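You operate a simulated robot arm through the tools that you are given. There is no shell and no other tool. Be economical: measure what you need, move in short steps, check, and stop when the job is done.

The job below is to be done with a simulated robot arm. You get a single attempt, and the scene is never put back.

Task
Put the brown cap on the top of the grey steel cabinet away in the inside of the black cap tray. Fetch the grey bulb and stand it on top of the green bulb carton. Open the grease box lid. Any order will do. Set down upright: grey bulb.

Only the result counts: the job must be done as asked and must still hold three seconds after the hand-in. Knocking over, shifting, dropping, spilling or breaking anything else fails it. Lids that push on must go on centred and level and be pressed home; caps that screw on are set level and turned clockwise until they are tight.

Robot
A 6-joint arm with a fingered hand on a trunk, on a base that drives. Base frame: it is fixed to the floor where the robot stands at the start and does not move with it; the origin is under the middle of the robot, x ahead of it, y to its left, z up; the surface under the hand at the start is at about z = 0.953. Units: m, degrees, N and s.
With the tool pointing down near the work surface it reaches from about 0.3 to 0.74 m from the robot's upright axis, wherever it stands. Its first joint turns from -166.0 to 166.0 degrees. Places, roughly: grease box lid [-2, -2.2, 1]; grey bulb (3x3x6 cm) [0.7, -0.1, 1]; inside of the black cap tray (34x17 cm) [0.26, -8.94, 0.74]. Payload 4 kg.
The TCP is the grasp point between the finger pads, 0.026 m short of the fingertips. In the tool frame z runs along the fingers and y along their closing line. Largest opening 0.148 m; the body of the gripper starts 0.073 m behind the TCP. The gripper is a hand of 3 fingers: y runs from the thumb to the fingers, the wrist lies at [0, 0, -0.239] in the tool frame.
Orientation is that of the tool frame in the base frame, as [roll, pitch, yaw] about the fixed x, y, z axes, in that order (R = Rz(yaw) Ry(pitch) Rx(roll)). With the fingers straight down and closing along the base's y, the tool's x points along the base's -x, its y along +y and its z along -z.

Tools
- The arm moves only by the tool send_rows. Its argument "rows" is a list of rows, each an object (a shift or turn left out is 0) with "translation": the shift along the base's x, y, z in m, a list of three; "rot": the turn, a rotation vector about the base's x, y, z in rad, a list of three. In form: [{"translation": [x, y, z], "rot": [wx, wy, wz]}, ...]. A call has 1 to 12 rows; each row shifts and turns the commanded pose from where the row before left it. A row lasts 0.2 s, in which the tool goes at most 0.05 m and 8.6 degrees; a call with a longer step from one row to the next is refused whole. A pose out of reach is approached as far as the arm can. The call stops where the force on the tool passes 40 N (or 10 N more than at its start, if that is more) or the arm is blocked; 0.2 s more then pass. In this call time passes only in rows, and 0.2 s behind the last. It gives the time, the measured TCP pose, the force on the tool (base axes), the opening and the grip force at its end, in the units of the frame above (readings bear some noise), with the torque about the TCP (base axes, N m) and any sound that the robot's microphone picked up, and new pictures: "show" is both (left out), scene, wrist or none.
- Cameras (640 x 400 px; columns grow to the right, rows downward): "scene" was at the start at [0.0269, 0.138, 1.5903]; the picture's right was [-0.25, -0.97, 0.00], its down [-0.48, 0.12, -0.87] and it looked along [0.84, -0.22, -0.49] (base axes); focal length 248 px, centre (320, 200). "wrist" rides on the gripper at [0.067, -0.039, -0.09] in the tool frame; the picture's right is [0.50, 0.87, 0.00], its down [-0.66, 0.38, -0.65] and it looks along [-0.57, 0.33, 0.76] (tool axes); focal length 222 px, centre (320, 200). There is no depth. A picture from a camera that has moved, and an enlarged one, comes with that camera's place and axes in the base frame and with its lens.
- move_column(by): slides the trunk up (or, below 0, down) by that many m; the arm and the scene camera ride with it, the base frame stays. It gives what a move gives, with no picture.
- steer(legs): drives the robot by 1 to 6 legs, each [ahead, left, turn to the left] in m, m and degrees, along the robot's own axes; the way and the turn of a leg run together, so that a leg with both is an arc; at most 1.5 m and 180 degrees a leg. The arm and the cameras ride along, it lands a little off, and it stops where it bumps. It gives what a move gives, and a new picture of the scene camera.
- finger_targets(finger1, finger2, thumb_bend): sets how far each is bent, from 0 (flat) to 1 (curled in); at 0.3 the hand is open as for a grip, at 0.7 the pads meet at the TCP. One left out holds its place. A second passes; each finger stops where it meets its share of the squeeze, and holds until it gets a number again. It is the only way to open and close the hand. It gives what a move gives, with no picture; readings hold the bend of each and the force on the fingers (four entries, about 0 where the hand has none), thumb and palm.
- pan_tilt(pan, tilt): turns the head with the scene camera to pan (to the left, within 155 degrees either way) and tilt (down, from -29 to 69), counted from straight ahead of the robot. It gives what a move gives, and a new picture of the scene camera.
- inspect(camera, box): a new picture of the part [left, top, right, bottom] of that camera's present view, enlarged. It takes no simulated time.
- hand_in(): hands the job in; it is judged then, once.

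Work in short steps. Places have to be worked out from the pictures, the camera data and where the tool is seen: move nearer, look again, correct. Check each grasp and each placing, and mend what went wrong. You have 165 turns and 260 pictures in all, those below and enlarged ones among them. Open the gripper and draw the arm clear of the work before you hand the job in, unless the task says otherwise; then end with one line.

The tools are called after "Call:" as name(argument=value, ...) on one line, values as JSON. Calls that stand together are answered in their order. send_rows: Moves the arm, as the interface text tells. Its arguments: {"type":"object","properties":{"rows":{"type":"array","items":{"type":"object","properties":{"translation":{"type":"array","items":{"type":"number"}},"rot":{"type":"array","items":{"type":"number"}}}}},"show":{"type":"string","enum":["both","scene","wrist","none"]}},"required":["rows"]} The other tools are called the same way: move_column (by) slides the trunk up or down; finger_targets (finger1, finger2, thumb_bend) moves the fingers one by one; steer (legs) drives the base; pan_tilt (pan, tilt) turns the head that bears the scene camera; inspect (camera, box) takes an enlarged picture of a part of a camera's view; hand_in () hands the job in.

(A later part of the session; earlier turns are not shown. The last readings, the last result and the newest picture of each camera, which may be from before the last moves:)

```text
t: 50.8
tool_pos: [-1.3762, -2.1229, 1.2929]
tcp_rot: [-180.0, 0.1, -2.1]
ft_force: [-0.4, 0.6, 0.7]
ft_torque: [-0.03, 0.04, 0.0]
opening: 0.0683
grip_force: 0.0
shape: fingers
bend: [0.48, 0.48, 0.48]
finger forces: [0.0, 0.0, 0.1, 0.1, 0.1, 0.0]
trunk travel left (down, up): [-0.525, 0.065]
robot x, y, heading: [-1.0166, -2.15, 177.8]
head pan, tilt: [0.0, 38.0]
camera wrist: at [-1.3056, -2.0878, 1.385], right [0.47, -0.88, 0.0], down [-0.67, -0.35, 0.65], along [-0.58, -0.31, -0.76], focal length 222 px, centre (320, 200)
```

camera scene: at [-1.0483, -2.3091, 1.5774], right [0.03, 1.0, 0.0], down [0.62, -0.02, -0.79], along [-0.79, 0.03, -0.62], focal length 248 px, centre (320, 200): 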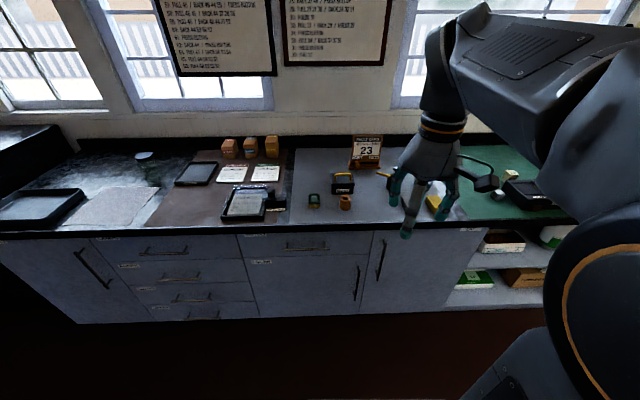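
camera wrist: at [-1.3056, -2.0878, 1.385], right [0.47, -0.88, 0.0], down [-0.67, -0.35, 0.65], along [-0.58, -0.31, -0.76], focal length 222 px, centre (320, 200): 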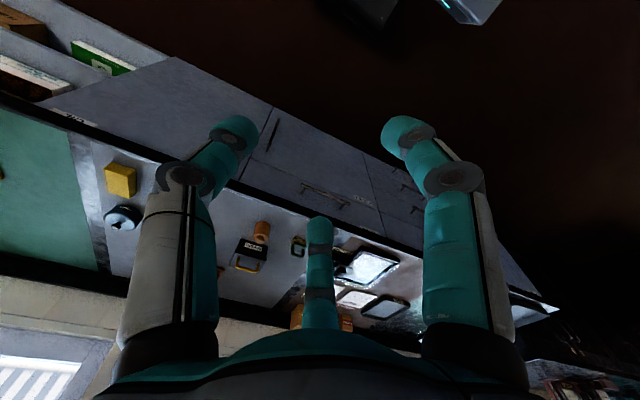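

The grease box is black with a gold bail handle on its lid, at about (-1.95, -2.18). Drive closer and look again.

Call:
steer(legs=[[0.25, 0, 2]])

Call:
pan_tilt(pan=0, tilt=45)

Call:
inspect(camera="scene", box=[250, 60, 450, 185])

```text
t: 52.6
tool_pos: [-1.6246, -2.1324, 1.2934]
tcp_rot: [-179.9, 0.0, -0.2]
ft_force: [0.5, -0.1, -0.6]
ft_torque: [0.02, -0.01, 0.01]
opening: 0.0683
grip_force: 0.1
shape: fingers
bend: [0.48, 0.48, 0.48]
finger forces: [0.0, 0.0, 0.1, 0.0, 0.0, 0.1]
trunk travel left (down, up): [-0.525, 0.065]
robot x, y, heading: [-1.2624, -2.1456, 180.0]
head pan, tilt: [0.0, 38.0]
camera scene: at [-1.2903, -2.3056, 1.5774], right [0.0, 1.0, 0.0], down [0.62, 0.0, -0.79], along [-0.79, 0.0, -0.62], focal length 248 px, centre (320, 200)
```

scene: 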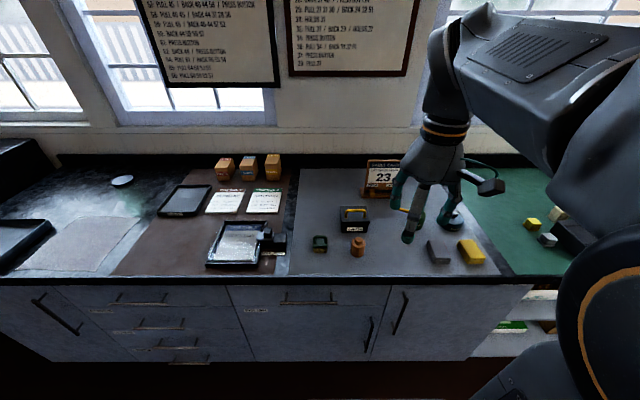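

```text
t: 53.3
tool_pos: [-1.6237, -2.1317, 1.2942]
tcp_rot: [179.9, 0.2, -0.1]
ft_force: [0.1, 0.0, -0.2]
ft_torque: [0.01, 0.02, -0.01]
opening: 0.0683
grip_force: 0.1
shape: fingers
bend: [0.48, 0.48, 0.48]
finger forces: [0.0, 0.1, 0.0, 0.1, 0.0, 0.0]
trunk travel left (down, up): [-0.525, 0.065]
robot x, y, heading: [-1.262, -2.1435, 180.0]
head pan, tilt: [0.0, 45.0]
camera scene: at [-1.2848, -2.3056, 1.5672], right [0.0, 1.0, 0.0], down [0.71, 0.0, -0.71], along [-0.71, 0.0, -0.71], focal length 248 px, centre (320, 200)
```

scene: 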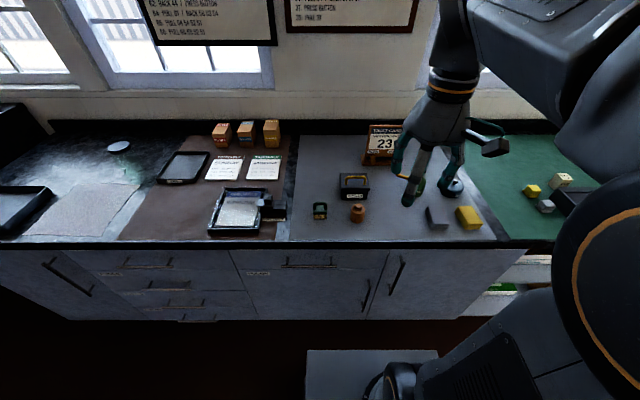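

```text
3.20 times, centred on (350, 122) of scene
camera zoom: at [-1.2848, -2.3056, 1.5672], right [0.0, 1.0, 0.0], down [0.71, 0.0, -0.71], along [-0.71, 0.0, -0.71], focal length 794 px, centre (224, 448)
```

zoom: 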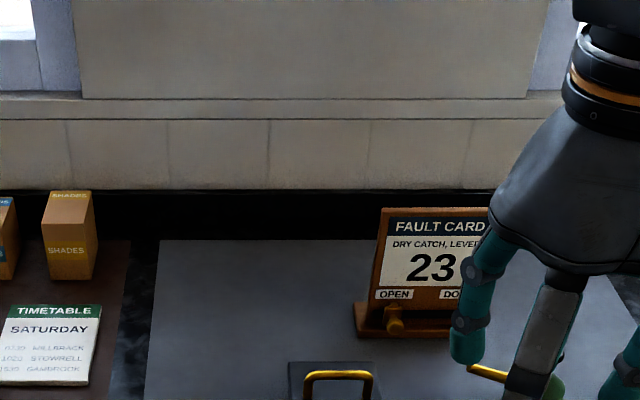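

Call:
inspect(camera="scene", box=[300, 160, 400, 230])

Call:
send_rows(rows=[{"translation": [-0.05, 0.0, 0.0]}, {"translation": [-0.045, 0.0, -0.01]}], show="wrist")

```text
5.71 times, centred on (350, 195) of scene
camera zoom: at [-1.2848, -2.3056, 1.5672], right [0.0, 1.0, 0.0], down [0.71, 0.0, -0.71], along [-0.71, 0.0, -0.71], focal length 1418 px, centre (149, 229)
```

zoom: 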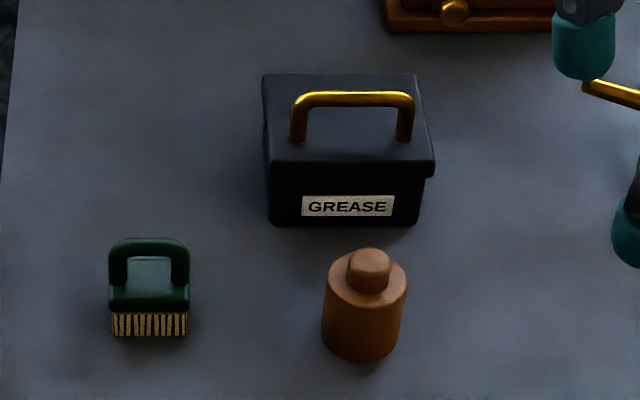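

```text
t: 53.9
tool_pos: [-1.7205, -2.1326, 1.2831]
tcp_rot: [179.9, 0.0, -0.1]
ft_force: [-0.1, -0.2, -0.4]
ft_torque: [-0.01, -0.01, 0.0]
opening: 0.0684
grip_force: 0.0
shape: fingers
bend: [0.48, 0.48, 0.48]
finger forces: [0.0, 0.1, 0.0, 0.0, 0.0, 0.1]
trunk travel left (down, up): [-0.525, 0.065]
robot x, y, heading: [-1.2622, -2.1463, 180.0]
head pan, tilt: [0.0, 45.0]
camera wrist: at [-1.6515, -2.0953, 1.3747], right [0.5, -0.87, 0.0], down [-0.66, -0.38, 0.65], along [-0.57, -0.33, -0.76], focal length 222 px, centre (320, 200)
```

wrist: 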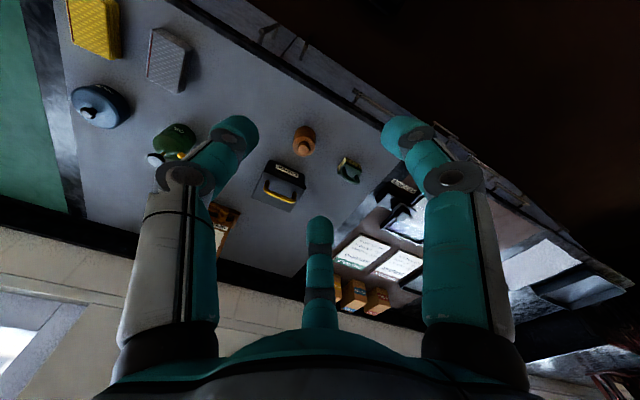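

Call:
inspect(camera="wrist", box=[230, 110, 374, 220])

```text
3.64 times, centred on (302, 165) of wrist
camera zoom: at [-1.6515, -2.0953, 1.3747], right [0.5, -0.87, 0.0], down [-0.66, -0.38, 0.65], along [-0.57, -0.33, -0.76], focal length 808 px, centre (386, 327)
```

zoom: 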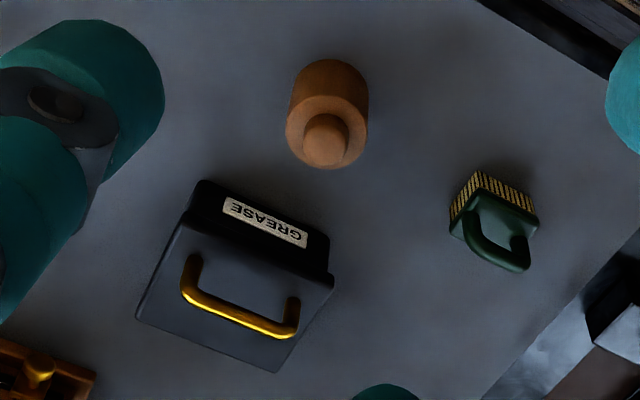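

Body of the grease box: front at x≈-1.959, y from -2.225 to -2.127, bottom z≈0.898. Move the wrist camera closer for a better measure of the lid and handle.

Call:
send_rows(rows=[{"translation": [-0.03, 0, -0.03]}, {"translation": [-0.03, 0, -0.03]}, {"translation": [-0.03, 0, -0.03]}, {"translation": [-0.03, 0, -0.03]}, {"translation": [-0.03, 0, -0.03]}, {"translation": [-0.02, 0, -0.02]}], show="both")

Call:
inspect(camera="wrist", box=[200, 50, 420, 230])

Call:
inspect(camera="scene", box=[310, 150, 410, 220])

```text
t: 55.3
tool_pos: [-1.888, -2.1303, 1.1131]
tcp_rot: [180.0, 0.0, -0.1]
ft_force: [0.1, 0.3, 0.7]
ft_torque: [0.0, 0.02, 0.0]
opening: 0.0685
grip_force: 0.0
shape: fingers
bend: [0.48, 0.48, 0.48]
finger forces: [0.0, 0.1, 0.0, 0.1, 0.1, 0.0]
trunk travel left (down, up): [-0.525, 0.065]
robot x, y, heading: [-1.2653, -2.141, 179.9]
head pan, tilt: [0.0, 45.0]
camera scene: at [-1.2853, -2.3056, 1.5672], right [0.0, 1.0, 0.0], down [0.71, 0.0, -0.71], along [-0.71, 0.0, -0.71], focal length 248 px, centre (320, 200)
camera wrist: at [-1.8184, -2.093, 1.2043], right [0.5, -0.87, 0.0], down [-0.65, -0.38, 0.65], along [-0.57, -0.33, -0.76], focal length 222 px, centre (320, 200)
```

scene: 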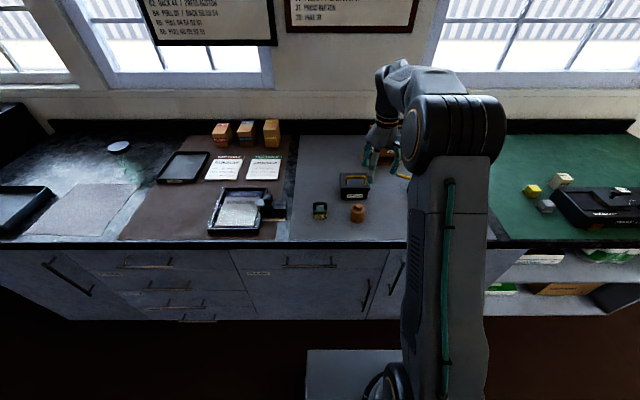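
wrist: 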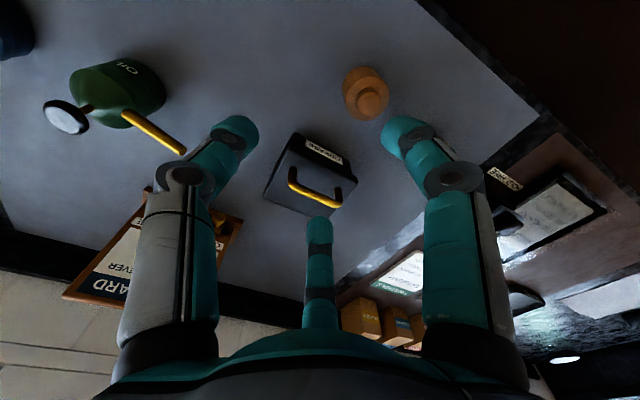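

```text
2.22 times, centred on (310, 140) of wrist
camera zoom: at [-1.8184, -2.093, 1.2043], right [0.5, -0.87, 0.0], down [-0.65, -0.38, 0.65], along [-0.57, -0.33, -0.76], focal length 494 px, centre (342, 333)
```

zoom: 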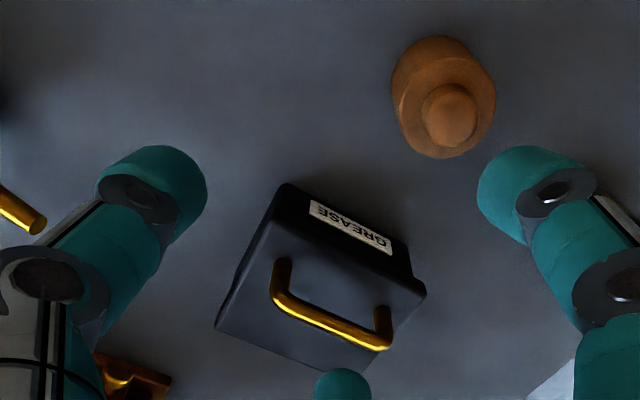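

```text
5.71 times, centred on (360, 185) of scene
camera zoom: at [-1.2853, -2.3056, 1.5672], right [0.0, 1.0, 0.0], down [0.71, 0.0, -0.71], along [-0.71, 0.0, -0.71], focal length 1418 px, centre (91, 286)
```

zoom: 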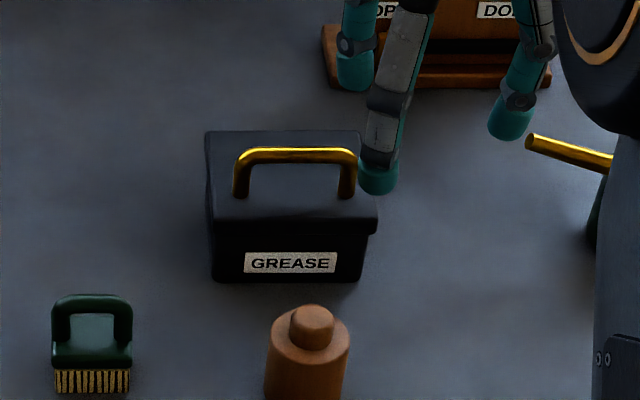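

The handle bar runs along y at x≈-1.975, z≈0.993, y from -2.211 to -2.141, near the lid's front; lid top at z≈0.958 so the hinge should be at the back (x≈-2.04). I pull back, turn the hand so it closes along x (thumb in front), and drive 0.12 m closer for reach.

Call:
send_rows(rows=[{"translation": [0.03, 0, 0.03], "rot": [0, 0, -0.145]}, {"translation": [0.03, 0, 0.02], "rot": [0, 0, -0.145]}, {"translation": [0.03, 0, 0], "rot": [0, 0, -0.145]}, {"translation": [0.03, 0, 0], "rot": [0, 0, -0.145]}, {"rot": [0, 0, -0.145]}, {"rot": [0, 0, -0.145]}, {"rot": [0, 0, -0.145]}, {"rot": [0, 0, -0.145]}, {"rot": [0, 0, -0.145]}, {"rot": [0, 0, -0.145]}, {"rot": [0, 0, -0.12]}], show="none")

Call:
steer(legs=[[0.12, 0, 0]])

```text
t: 57.7
tool_pos: [-1.7691, -2.1325, 1.1644]
tcp_rot: [179.9, 0.1, -90.1]
ft_force: [0.2, -0.2, -0.5]
ft_torque: [-0.01, -0.03, 0.01]
opening: 0.0683
grip_force: 0.1
shape: fingers
bend: [0.48, 0.48, 0.48]
finger forces: [0.1, 0.0, 0.1, 0.1, 0.0, 0.0]
trunk travel left (down, up): [-0.525, 0.065]
robot x, y, heading: [-1.2599, -2.1442, 179.8]
head pan, tilt: [0.0, 45.0]
```

```text
t: 58.9
tool_pos: [-1.8898, -2.1302, 1.1632]
tcp_rot: [-179.9, 0.1, -90.2]
ft_force: [-0.2, -0.8, 0.3]
ft_torque: [0.02, 0.0, 0.01]
opening: 0.0685
grip_force: 0.1
shape: fingers
bend: [0.48, 0.48, 0.48]
finger forces: [0.0, 0.0, 0.0, 0.0, 0.1, 0.0]
trunk travel left (down, up): [-0.525, 0.065]
robot x, y, heading: [-1.3838, -2.1459, 179.8]
head pan, tilt: [0.0, 45.0]
camera scene: at [-1.4064, -2.3055, 1.5671], right [0.0, 1.0, 0.0], down [0.71, 0.0, -0.71], along [-0.71, 0.0, -0.71], focal length 248 px, centre (320, 200)
```

scene: 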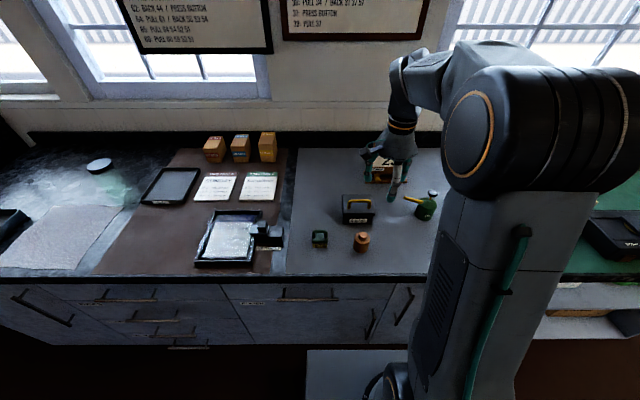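

Move above the handle at z≈1.06 and look.

Call:
send_rows(rows=[{"translation": [-0.03, -0.015, 0]}, {"translation": [-0.03, -0.015, -0.02]}, {"translation": [-0.025, -0.016, -0.03]}, {"translation": [0, 0, -0.03]}, {"translation": [0, 0, -0.02]}])

Call:
inspect(camera="scene", box=[320, 140, 440, 240])

Call:
inspect(camera="wrist", box=[200, 60, 440, 210])

```text
t: 60.1
tool_pos: [-1.9758, -2.1768, 1.0643]
tcp_rot: [180.0, -0.1, -90.2]
ft_force: [1.3, 0.4, -0.5]
ft_torque: [0.03, 0.01, -0.02]
opening: 0.0683
grip_force: 0.1
shape: fingers
bend: [0.48, 0.48, 0.48]
finger forces: [0.0, 0.1, 0.0, 0.1, 0.0, 0.0]
trunk travel left (down, up): [-0.525, 0.065]
robot x, y, heading: [-1.3849, -2.1412, 179.9]
head pan, tilt: [0.0, 45.0]
camera scene: at [-1.4057, -2.3055, 1.5672], right [0.0, 1.0, 0.0], down [0.71, 0.0, -0.71], along [-0.71, 0.0, -0.71], focal length 248 px, centre (320, 200)
camera wrist: at [-1.9354, -2.2463, 1.1547], right [-0.87, -0.5, 0.0], down [-0.38, 0.66, 0.65], along [-0.33, 0.57, -0.76], focal length 222 px, centre (320, 200)
```

scene: 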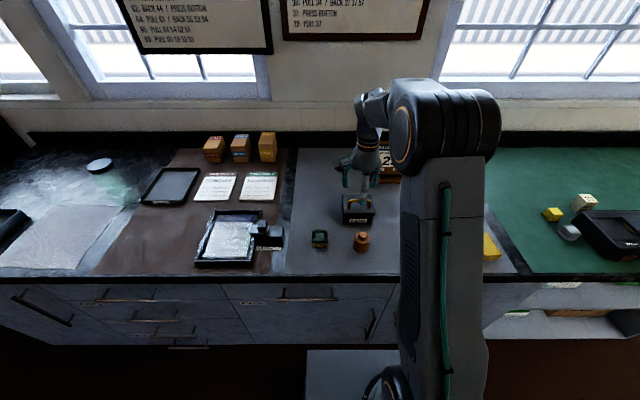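
wrist: 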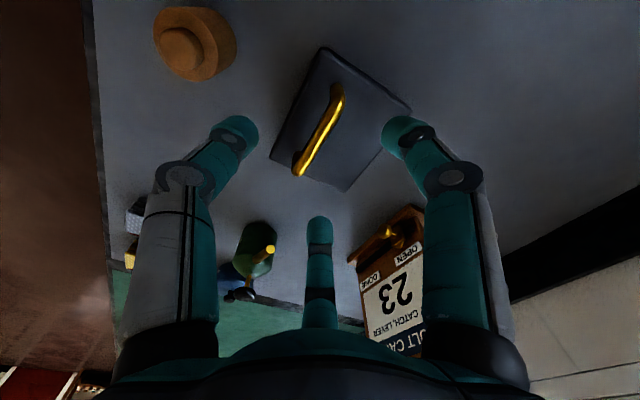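

```text
4.00 times, centred on (380, 190) of scene
camera zoom: at [-1.4057, -2.3055, 1.5672], right [0.0, 1.0, 0.0], down [0.71, 0.0, -0.71], along [-0.71, 0.0, -0.71], focal length 993 px, centre (80, 240)
```

zoom: 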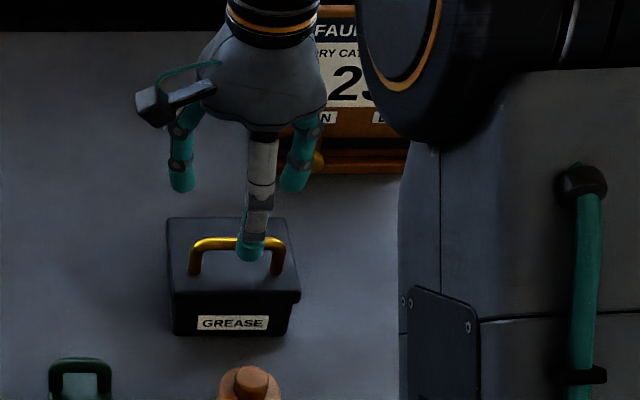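

```text
2.67 times, centred on (320, 135) of wrist
camera zoom: at [-1.9354, -2.2463, 1.1547], right [-0.87, -0.5, 0.0], down [-0.38, 0.66, 0.65], along [-0.33, 0.57, -0.76], focal length 592 px, centre (320, 373)
```

zoom: 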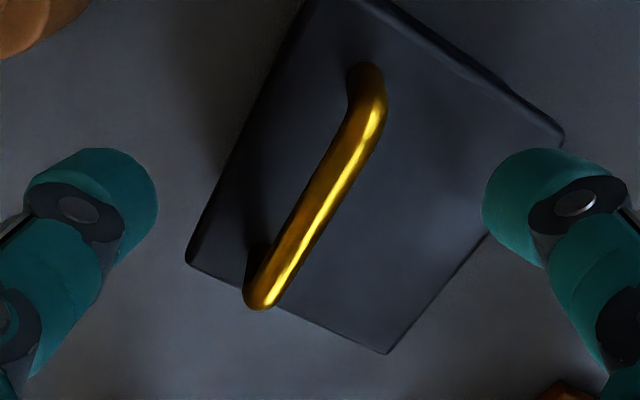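

Bar centre at (-1.971, -2.179), z≈0.993; handle is near the front edge, so hinge at back. Descend around it.

Call:
send_rows(rows=[{"translation": [0.004, -0.002, -0.02]}, {"translation": [0, 0, -0.02]}, {"translation": [0, 0, -0.015]}, {"translation": [0, 0, -0.012]}])

Call:
inspect(camera="scene", box=[320, 140, 440, 240])

Call:
inspect(camera="wrist", box=[200, 80, 440, 230])

```text
t: 61.1
tool_pos: [-1.9718, -2.1784, 0.9976]
tcp_rot: [179.9, 0.0, -90.0]
ft_force: [-1.0, -0.4, 2.9]
ft_torque: [-0.02, 0.05, 0.04]
opening: 0.0682
grip_force: 1.7
shape: fingers
bend: [0.48, 0.48, 0.48]
finger forces: [2.2, 1.4, 0.1, 0.0, 0.1, 0.1]
trunk travel left (down, up): [-0.525, 0.065]
robot x, y, heading: [-1.3832, -2.1432, 180.2]
head pan, tilt: [0.0, 45.0]
camera scene: at [-1.4053, -2.3055, 1.5673], right [0.0, 1.0, 0.0], down [0.71, 0.0, -0.71], along [-0.71, 0.0, -0.71], focal length 248 px, centre (320, 200)
camera wrist: at [-1.9313, -2.248, 1.088], right [-0.87, -0.5, 0.0], down [-0.38, 0.66, 0.65], along [-0.33, 0.57, -0.76], focal length 222 px, centre (320, 200)
```

scene: 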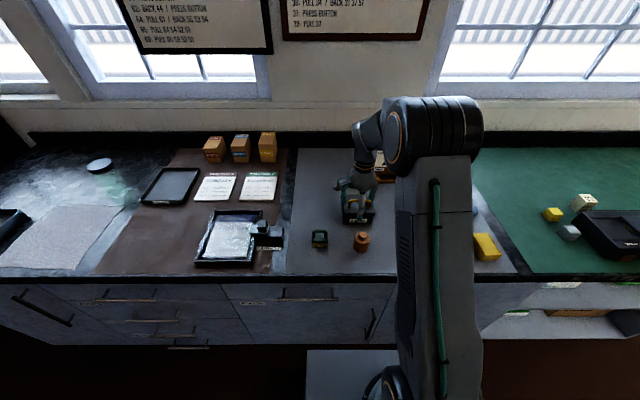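
wrist: 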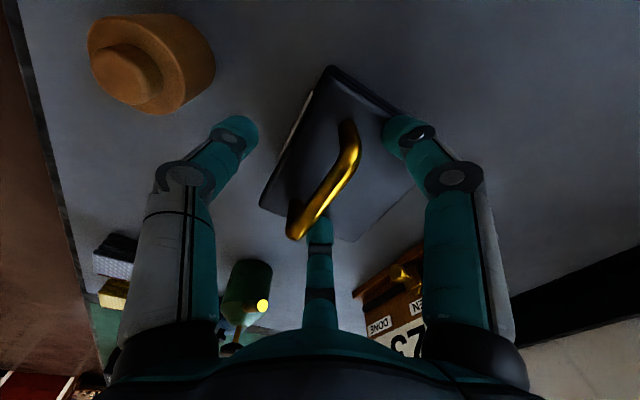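

```text
4.00 times, centred on (380, 190) of scene
camera zoom: at [-1.4053, -2.3055, 1.5673], right [0.0, 1.0, 0.0], down [0.71, 0.0, -0.71], along [-0.71, 0.0, -0.71], focal length 993 px, centre (80, 240)
```

zoom: 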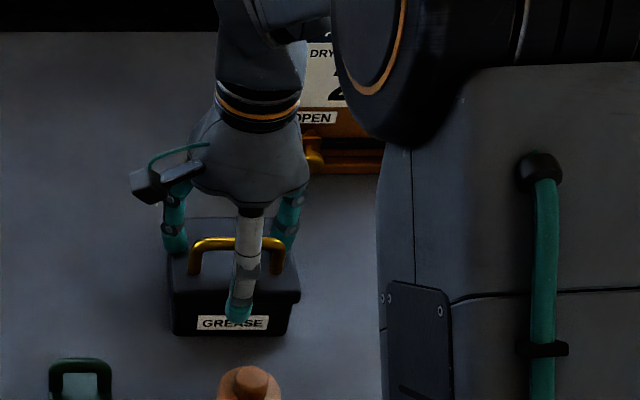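

```text
2.67 times, centred on (320, 155) of wrist
camera zoom: at [-1.9313, -2.248, 1.088], right [-0.87, -0.5, 0.0], down [-0.38, 0.66, 0.65], along [-0.33, 0.57, -0.76], focal length 592 px, centre (320, 320)
```

zoom: 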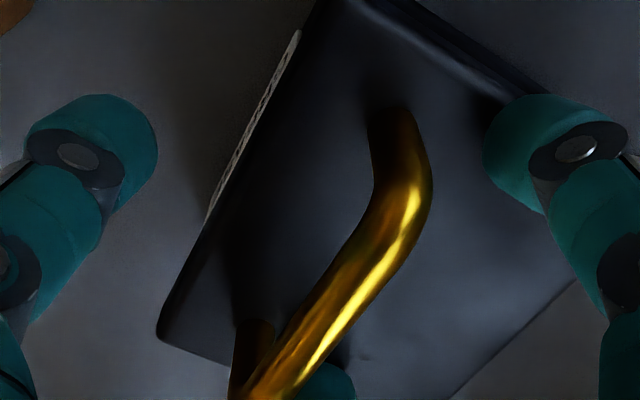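

Fingertips lightly touch the lid (2–3 N). Raise 7 mm so the pads can close on the bar freely, then close.

Call:
send_rows(rows=[{"translation": [0, 0, 0.007]}], show="none")

Call:
finger_targets(finger1=0.62, finger2=0.62, thumb_bend=0.62)

Call:
inspect(camera="wrist", box=[200, 80, 440, 230])

Call:
inspect(camera="scene", box=[330, 170, 410, 230])

```text
t: 61.5
tool_pos: [-1.9722, -2.178, 1.0028]
tcp_rot: [180.0, 0.0, -90.1]
ft_force: [0.1, -0.3, -0.2]
ft_torque: [0.01, 0.0, 0.0]
opening: 0.0687
grip_force: 0.1
shape: fingers
bend: [0.48, 0.48, 0.48]
finger forces: [0.0, 0.1, 0.0, 0.1, 0.0, 0.0]
trunk travel left (down, up): [-0.525, 0.065]
robot x, y, heading: [-1.3868, -2.1414, 180.1]
head pan, tilt: [0.0, 45.0]
```

```text
t: 62.5
tool_pos: [-1.9721, -2.1788, 1.0036]
tcp_rot: [-180.0, 0.2, -90.1]
ft_force: [-0.5, -0.2, 0.3]
ft_torque: [0.02, -0.02, -0.01]
opening: 0.0238
grip_force: 0.0
shape: fingers
bend: [0.62, 0.62, 0.62]
finger forces: [0.0, 0.0, 0.1, 0.0, 0.0, 0.1]
trunk travel left (down, up): [-0.525, 0.065]
robot x, y, heading: [-1.3851, -2.1454, 180.0]
head pan, tilt: [0.0, 45.0]
```

```text
2.67 times, centred on (320, 155) of wrist
camera zoom: at [-1.9316, -2.2478, 1.0942], right [-0.87, -0.5, 0.0], down [-0.38, 0.66, 0.65], along [-0.33, 0.57, -0.76], focal length 592 px, centre (320, 320)
```

zoom: 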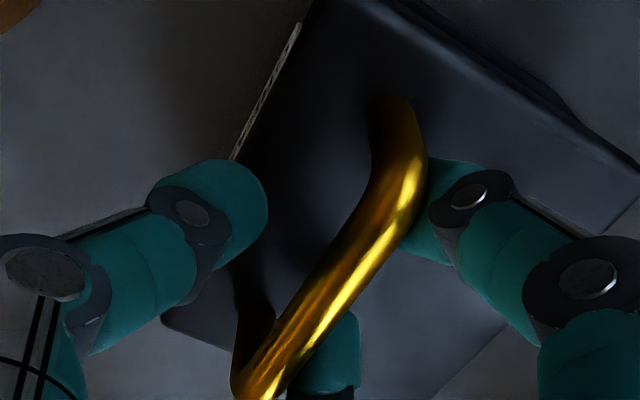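

```text
6.67 times, centred on (370, 200) of scene
camera zoom: at [-1.4058, -2.3055, 1.5672], right [0.0, 1.0, 0.0], down [0.71, 0.0, -0.71], along [-0.71, 0.0, -0.71], focal length 1654 px, centre (-13, 200)
```

zoom: 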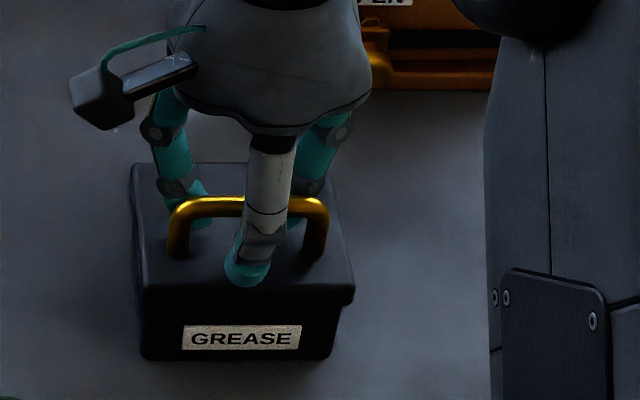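

Bar lies between the thumb (front) and the two fingers (behind). Close fully on it.

Call:
finger_targets(finger1=0.75, finger2=0.75, thumb_bend=0.75)

Call:
inspect(camera="wrist", box=[200, 80, 440, 230])

Call:
inspect(camera="scene", box=[330, 170, 410, 230])

```text
t: 63.5
tool_pos: [-1.9746, -2.1783, 1.0018]
tcp_rot: [-180.0, 0.0, -90.1]
ft_force: [-7.6, 1.0, -6.4]
ft_torque: [0.02, -0.01, 0.01]
opening: 0.0
grip_force: 9.3
shape: fingers
bend: [0.72, 0.72, 0.73]
finger forces: [7.4, 7.2, 0.1, 0.0, 4.6, 0.0]
trunk travel left (down, up): [-0.525, 0.065]
robot x, y, heading: [-1.3818, -2.1454, 179.9]
head pan, tilt: [0.0, 45.0]
```

```text
2.67 times, centred on (320, 155) of wrist
camera zoom: at [-1.9327, -2.2478, 1.0936], right [-0.87, -0.5, 0.0], down [-0.38, 0.66, 0.65], along [-0.33, 0.57, -0.76], focal length 592 px, centre (320, 320)
```

zoom: 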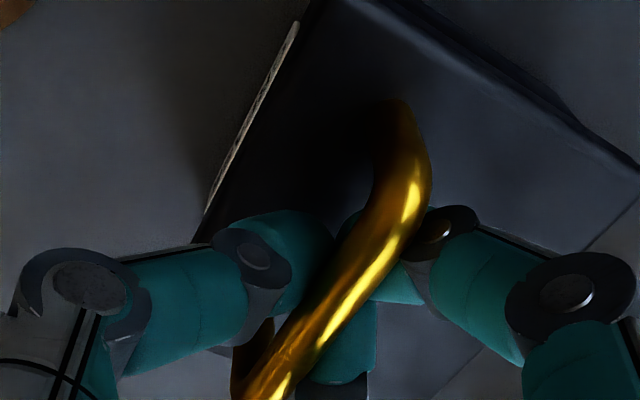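

```text
6.67 times, centred on (370, 200) of scene
camera zoom: at [-1.4073, -2.3055, 1.5671], right [0.0, 1.0, 0.0], down [0.71, 0.0, -0.71], along [-0.71, 0.0, -0.71], focal length 1654 px, centre (-13, 200)
```

zoom: 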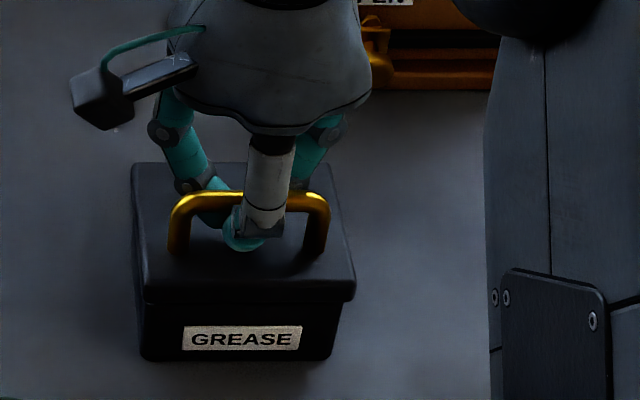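

The bar is captured with fingers curled under it. Start the opening arc about the rear hinge, first ~20°.

Call:
send_rows(rows=[{"translation": [-0.0037, 0, 0.0056]}, {"translation": [-0.0041, 0, 0.0053]}, {"translation": [-0.0045, 0, 0.0049]}, {"translation": [-0.0048, 0, 0.0044]}])

Call:
inspect(camera="scene", box=[330, 170, 410, 230])

```text
t: 64.5
tool_pos: [-1.991, -2.1795, 1.0217]
tcp_rot: [-179.8, 0.1, -90.1]
ft_force: [-11.1, -1.9, -16.7]
ft_torque: [-0.04, -0.07, 0.02]
opening: 0.0007
grip_force: 11.9
shape: fingers
bend: [0.72, 0.72, 0.73]
finger forces: [10.3, 10.8, 0.1, 0.1, 3.1, 0.0]
trunk travel left (down, up): [-0.525, 0.065]
robot x, y, heading: [-1.3847, -2.1447, 179.9]
head pan, tilt: [0.0, 45.0]
camera scene: at [-1.4086, -2.3058, 1.5669], right [0.0, 1.0, 0.0], down [0.71, 0.0, -0.71], along [-0.71, 0.0, -0.71], focal length 248 px, centre (320, 200)
camera wrist: at [-1.9504, -2.2476, 1.1129], right [-0.87, -0.5, 0.0], down [-0.38, 0.66, 0.65], along [-0.32, 0.57, -0.76], focal length 222 px, centre (320, 200)
```

scene: 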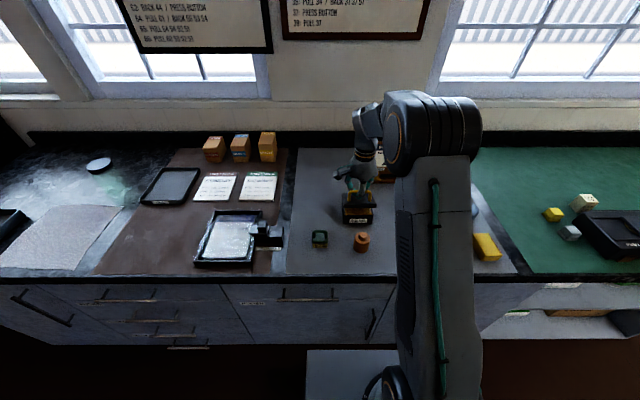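
wrist: 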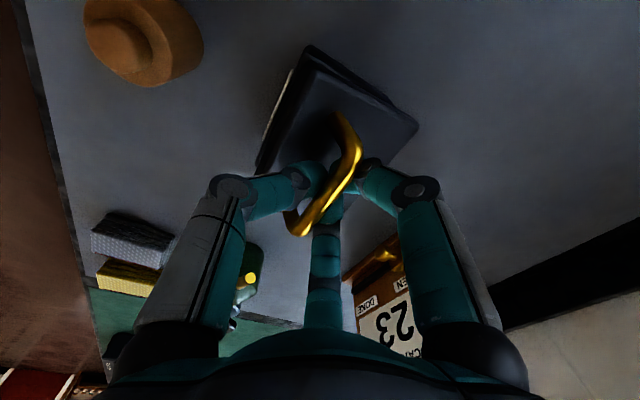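

```text
6.67 times, centred on (370, 200) of scene
camera zoom: at [-1.4086, -2.3058, 1.5669], right [0.0, 1.0, 0.0], down [0.71, 0.0, -0.71], along [-0.71, 0.0, -0.71], focal length 1654 px, centre (-13, 200)
```

zoom: 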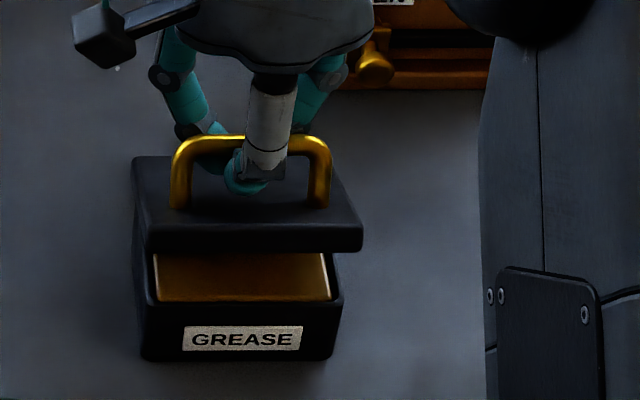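

The lid is opening and the box stays put. Continue along the arc.

Call:
send_rows(rows=[{"translation": [-0.005, 0, 0.004]}, {"translation": [-0.0055, 0, 0.0036]}, {"translation": [-0.006, 0, 0.003]}, {"translation": [-0.006, 0, 0.0025]}, {"translation": [-0.0064, 0, 0.002]}])

Call:
inspect(camera="scene", box=[330, 170, 410, 230])

```text
t: 65.7
tool_pos: [-2.0196, -2.1788, 1.0358]
tcp_rot: [-179.9, 0.1, -90.1]
ft_force: [-4.5, 0.2, -26.8]
ft_torque: [0.01, -0.12, 0.02]
opening: 0.0032
grip_force: 13.0
shape: fingers
bend: [0.71, 0.71, 0.72]
finger forces: [9.9, 10.2, 0.0, 0.1, 6.4, 0.1]
trunk travel left (down, up): [-0.525, 0.065]
robot x, y, heading: [-1.3831, -2.1427, 179.7]
head pan, tilt: [0.0, 45.0]
camera scene: at [-1.4087, -2.3057, 1.567], right [0.0, 1.0, 0.0], down [0.71, 0.0, -0.71], along [-0.71, 0.0, -0.71], focal length 248 px, centre (320, 200)
camera wrist: at [-1.979, -2.2478, 1.1285], right [-0.87, -0.5, 0.0], down [-0.38, 0.66, 0.65], along [-0.32, 0.57, -0.76], focal length 222 px, centre (320, 200)
```

scene: 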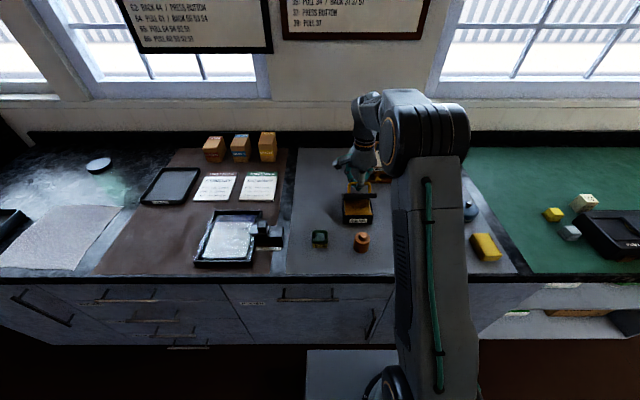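
wrist: 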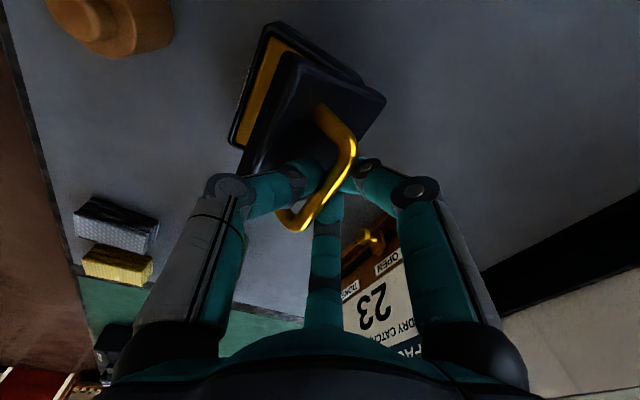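

```text
6.67 times, centred on (370, 200) of scene
camera zoom: at [-1.4087, -2.3057, 1.567], right [0.0, 1.0, 0.0], down [0.71, 0.0, -0.71], along [-0.71, 0.0, -0.71], focal length 1654 px, centre (-13, 200)
```

zoom: 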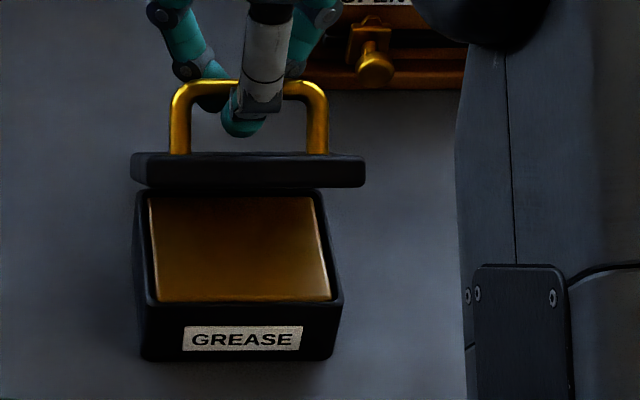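

Upward pull is building (27 N), so follow a flatter arc, slightly lower.

Call:
send_rows(rows=[{"translation": [-0.004, 0, -0.003]}, {"translation": [-0.0066, 0, -0.001]}, {"translation": [-0.0066, 0, 0]}, {"translation": [-0.0066, 0, -0.001]}])

Call:
inspect(camera="scene", box=[330, 160, 410, 220])

```text
t: 66.7
tool_pos: [-2.0429, -2.1776, 1.0336]
tcp_rot: [179.9, 0.1, -90.1]
ft_force: [0.7, -1.1, -3.9]
ft_torque: [0.0, -0.05, -0.03]
opening: 0.0001
grip_force: 8.5
shape: fingers
bend: [0.73, 0.73, 0.72]
finger forces: [5.2, 5.6, 0.0, 0.0, 6.5, 0.0]
trunk travel left (down, up): [-0.525, 0.065]
robot x, y, heading: [-1.3829, -2.1447, 179.9]
head pan, tilt: [0.0, 45.0]
camera scene: at [-1.4061, -2.3057, 1.5673], right [0.0, 1.0, 0.0], down [0.71, 0.0, -0.71], along [-0.71, 0.0, -0.71], focal length 248 px, centre (320, 200)
camera wrist: at [-2.0013, -2.2475, 1.1255], right [-0.87, -0.5, 0.0], down [-0.38, 0.66, 0.66], along [-0.33, 0.57, -0.76], focal length 222 px, centre (320, 200)
```

scene: 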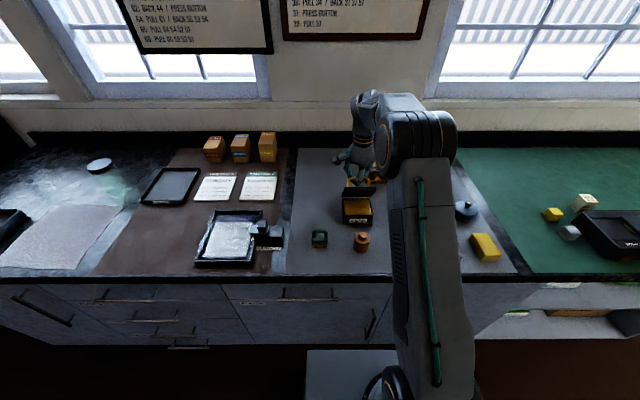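
wrist: 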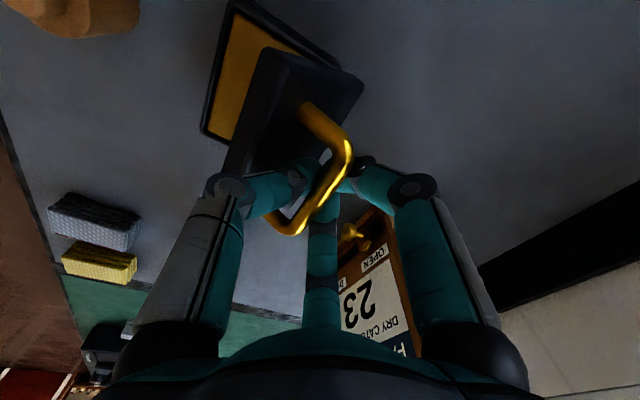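

```text
6.67 times, centred on (370, 190) of scene
camera zoom: at [-1.4061, -2.3057, 1.5673], right [0.0, 1.0, 0.0], down [0.71, 0.0, -0.71], along [-0.71, 0.0, -0.71], focal length 1654 px, centre (-13, 267)
```

zoom: 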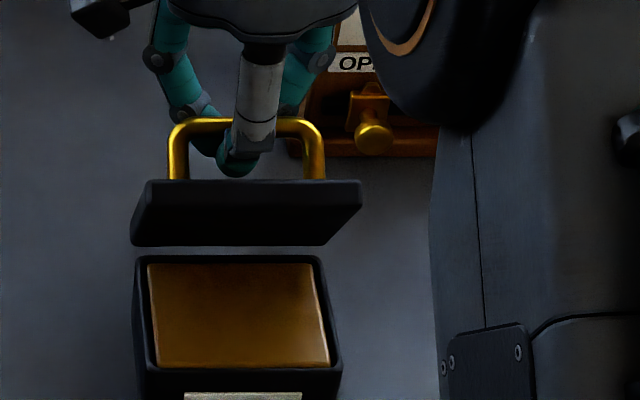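

I check whether the lid is still on its hinge.

Call:
inspect(camera="wrist", box=[190, 0, 390, 125])

Call:
inspect(camera="scene", box=[340, 180, 380, 228])

```text
3.20 times, centred on (290, 62) of wrist
camera zoom: at [-2.0013, -2.2475, 1.1255], right [-0.87, -0.5, 0.0], down [-0.38, 0.66, 0.66], along [-0.33, 0.57, -0.76], focal length 711 px, centre (416, 640)
```

zoom: 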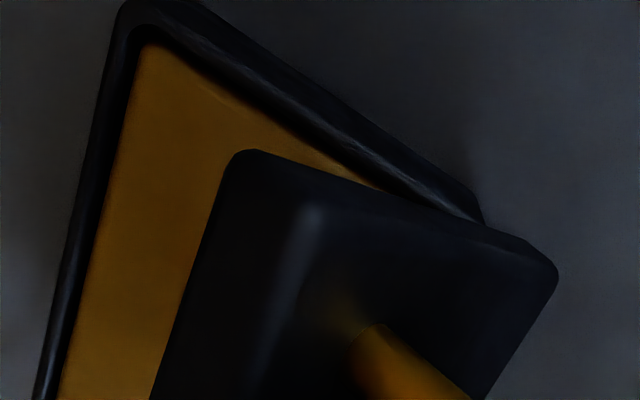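

```text
8.33 times, centred on (360, 204) of scene
camera zoom: at [-1.4061, -2.3057, 1.5673], right [0.0, 1.0, 0.0], down [0.71, 0.0, -0.71], along [-0.71, 0.0, -0.71], focal length 2068 px, centre (-13, 167)
```

zoom: 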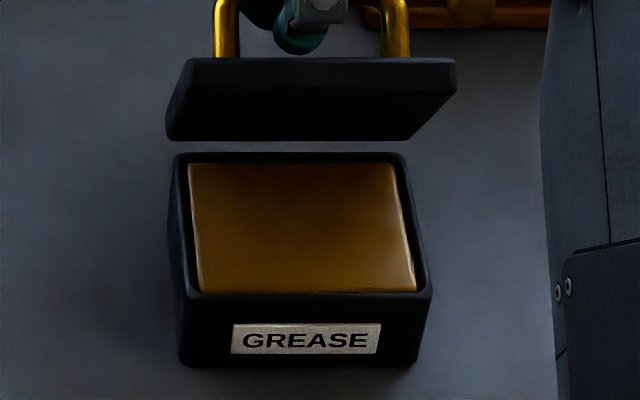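

The lid tracks a hinge arc (box unmoved). Continue past the top of the arc.

Call:
send_rows(rows=[{"translation": [-0.0066, 0, -0.0003]}, {"translation": [-0.0066, 0, -0.0009]}, {"translation": [-0.0064, 0, -0.0014]}, {"translation": [-0.0064, 0, -0.002]}])

Call:
inspect(camera="scene", box=[330, 160, 410, 220])

```text
t: 67.7
tool_pos: [-2.0677, -2.1792, 1.0289]
tcp_rot: [179.9, 0.0, -90.1]
ft_force: [2.9, 0.2, 2.1]
ft_torque: [0.03, -0.27, 0.0]
opening: 0.0
grip_force: 7.7
shape: fingers
bend: [0.73, 0.73, 0.72]
finger forces: [0.0, 0.1, 0.0, 0.0, 15.7, 0.0]
trunk travel left (down, up): [-0.525, 0.065]
robot x, y, heading: [-1.3825, -2.1441, 179.6]
head pan, tilt: [0.0, 45.0]
camera scene: at [-1.4053, -2.3055, 1.5673], right [0.0, 1.0, 0.0], down [0.71, 0.0, -0.71], along [-0.71, 0.0, -0.71], focal length 248 px, centre (320, 200)
camera wrist: at [-2.0263, -2.2479, 1.1209], right [-0.87, -0.5, 0.0], down [-0.38, 0.66, 0.65], along [-0.33, 0.57, -0.76], focal length 222 px, centre (320, 200)
```

scene: 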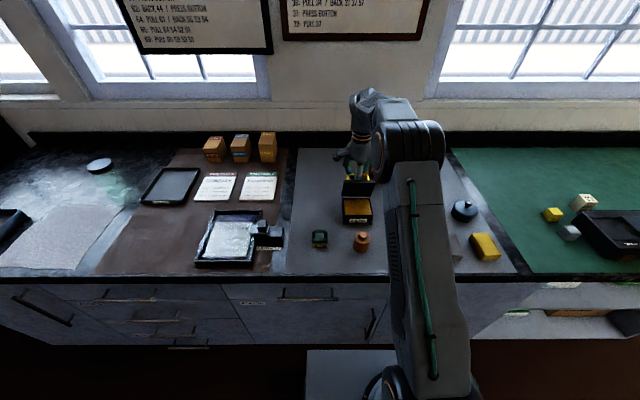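
wrist: 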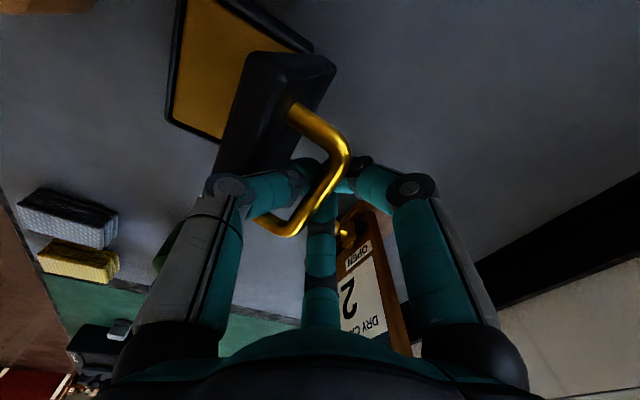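

```text
6.67 times, centred on (370, 190) of scene
camera zoom: at [-1.4053, -2.3055, 1.5673], right [0.0, 1.0, 0.0], down [0.71, 0.0, -0.71], along [-0.71, 0.0, -0.71], focal length 1654 px, centre (-13, 267)
```

zoom: 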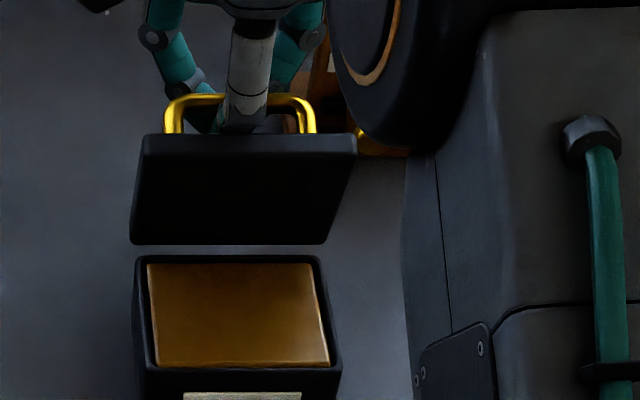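

Hinge edge stays fixed; lid about 75–80°. Continue past vertical.

Call:
send_rows(rows=[{"translation": [-0.0064, 0, -0.002]}, {"translation": [-0.0062, 0, -0.0026]}, {"translation": [-0.006, 0, -0.003]}, {"translation": [-0.0058, 0, -0.0034]}])

Call:
inspect(camera="scene", box=[330, 160, 410, 220])

```text
t: 68.6
tool_pos: [-2.0863, -2.1794, 1.0289]
tcp_rot: [179.5, -0.1, -90.3]
ft_force: [5.3, 0.5, 18.1]
ft_torque: [-0.03, -1.37, 0.04]
opening: 0.0023
grip_force: 27.5
shape: fingers
bend: [0.74, 0.74, 0.67]
finger forces: [0.1, 0.0, 0.0, 0.0, 53.9, 0.0]
trunk travel left (down, up): [-0.525, 0.065]
robot x, y, heading: [-1.3791, -2.1403, 179.9]
head pan, tilt: [0.0, 45.0]
stopped in row 4: the force on the tool passed its limit at 43 N (the readings are from after the stop); the commanded pose is now the measured one
camera scene: at [-1.4032, -2.3053, 1.5672], right [0.0, 1.0, 0.0], down [0.71, 0.0, -0.71], along [-0.71, 0.0, -0.71], focal length 248 px, centre (320, 200)
camera wrist: at [-2.0446, -2.2477, 1.1189], right [-0.87, -0.5, 0.01], down [-0.37, 0.66, 0.66], along [-0.33, 0.57, -0.75], focal length 222 px, centre (320, 200)
```

scene: 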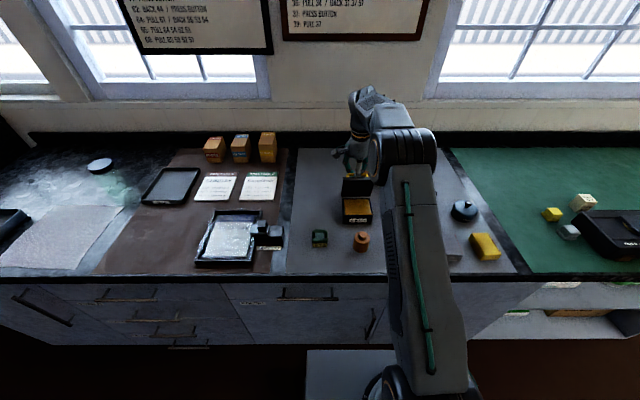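
wrist: 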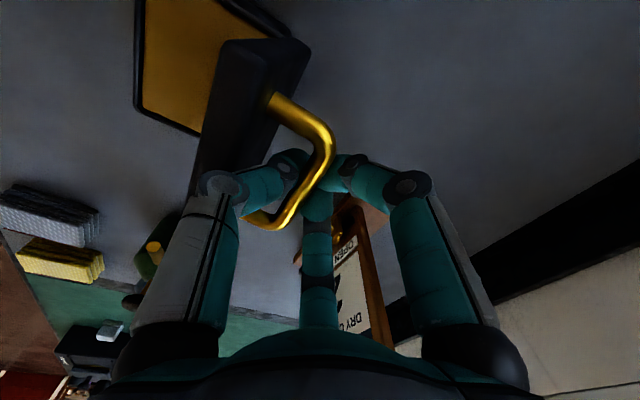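

```text
6.67 times, centred on (370, 190) of scene
camera zoom: at [-1.4032, -2.3053, 1.5672], right [0.0, 1.0, 0.0], down [0.71, 0.0, -0.71], along [-0.71, 0.0, -0.71], focal length 1654 px, centre (-13, 267)
```

zoom: 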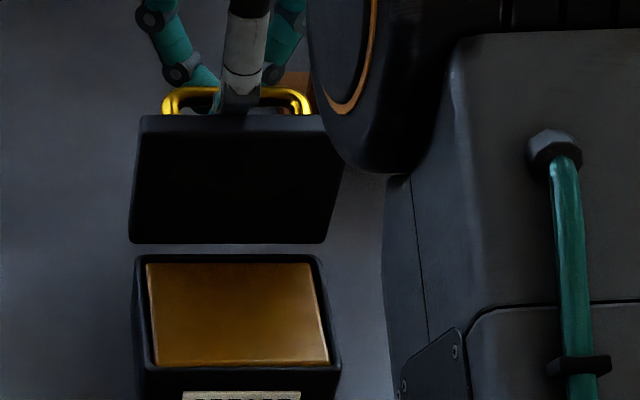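

The lid is near vertical but I'm pressing too hard with the thumb. Relax slightly, then open the two rear fingers.

Call:
send_rows(rows=[{"translation": [0.003, 0, 0.003]}], show="none")

Call:
finger_targets(finger1=0.35, finger2=0.35, thumb_bend=0.67)

Call:
inspect(camera="wrist", box=[120, 0, 440, 200])

Call:
inspect(camera="scene", box=[330, 160, 410, 220])

```text
t: 69.0
tool_pos: [-2.082, -2.1786, 1.0274]
tcp_rot: [179.8, 0.0, -90.2]
ft_force: [4.6, -1.1, 6.5]
ft_torque: [0.0, -0.75, -0.05]
opening: 0.0004
grip_force: 20.5
shape: fingers
bend: [0.74, 0.74, 0.67]
finger forces: [0.1, 0.0, 0.1, 0.0, 42.0, 0.0]
trunk travel left (down, up): [-0.525, 0.065]
robot x, y, heading: [-1.3799, -2.1471, 180.0]
head pan, tilt: [0.0, 45.0]
```

```text
t: 70.0
tool_pos: [-2.0836, -2.1787, 1.0275]
tcp_rot: [179.7, 0.0, -90.2]
ft_force: [1.5, -0.5, 0.9]
ft_torque: [0.02, -0.11, -0.03]
opening: 0.0661
grip_force: 4.3
shape: fingers
bend: [0.35, 0.35, 0.66]
finger forces: [0.0, 0.0, 0.1, 0.1, 7.9, 0.1]
trunk travel left (down, up): [-0.525, 0.065]
robot x, y, heading: [-1.3833, -2.1467, 179.7]
head pan, tilt: [0.0, 45.0]
```

```text
2.00 times, centred on (280, 100) of wrist
camera zoom: at [-2.0432, -2.2476, 1.1191], right [-0.87, -0.5, 0.0], down [-0.37, 0.66, 0.66], along [-0.33, 0.57, -0.75], focal length 444 px, centre (400, 400)
```

zoom: 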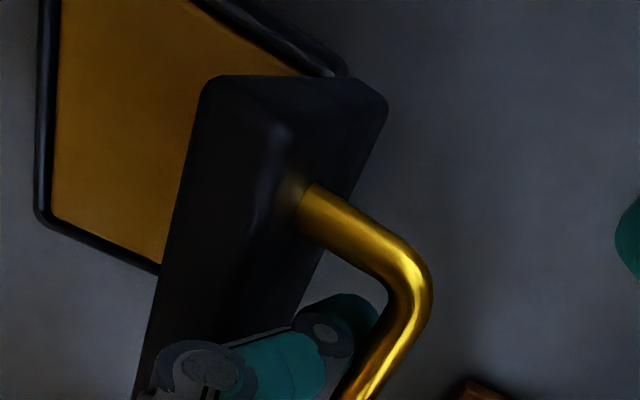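

```text
6.67 times, centred on (370, 190) of scene
camera zoom: at [-1.4056, -2.3057, 1.5671], right [0.0, 1.0, 0.0], down [0.71, 0.0, -0.71], along [-0.71, 0.0, -0.71], focal length 1654 px, centre (-13, 267)
```

zoom: 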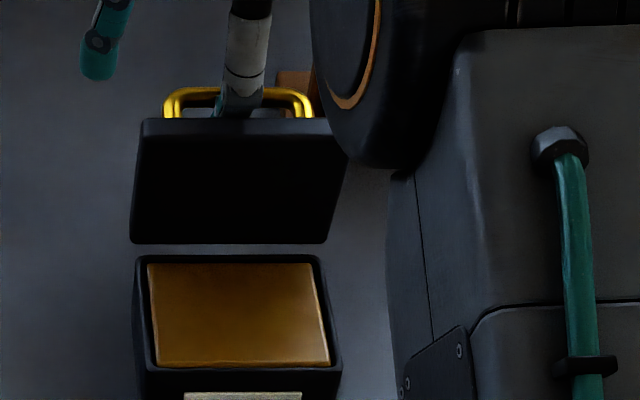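

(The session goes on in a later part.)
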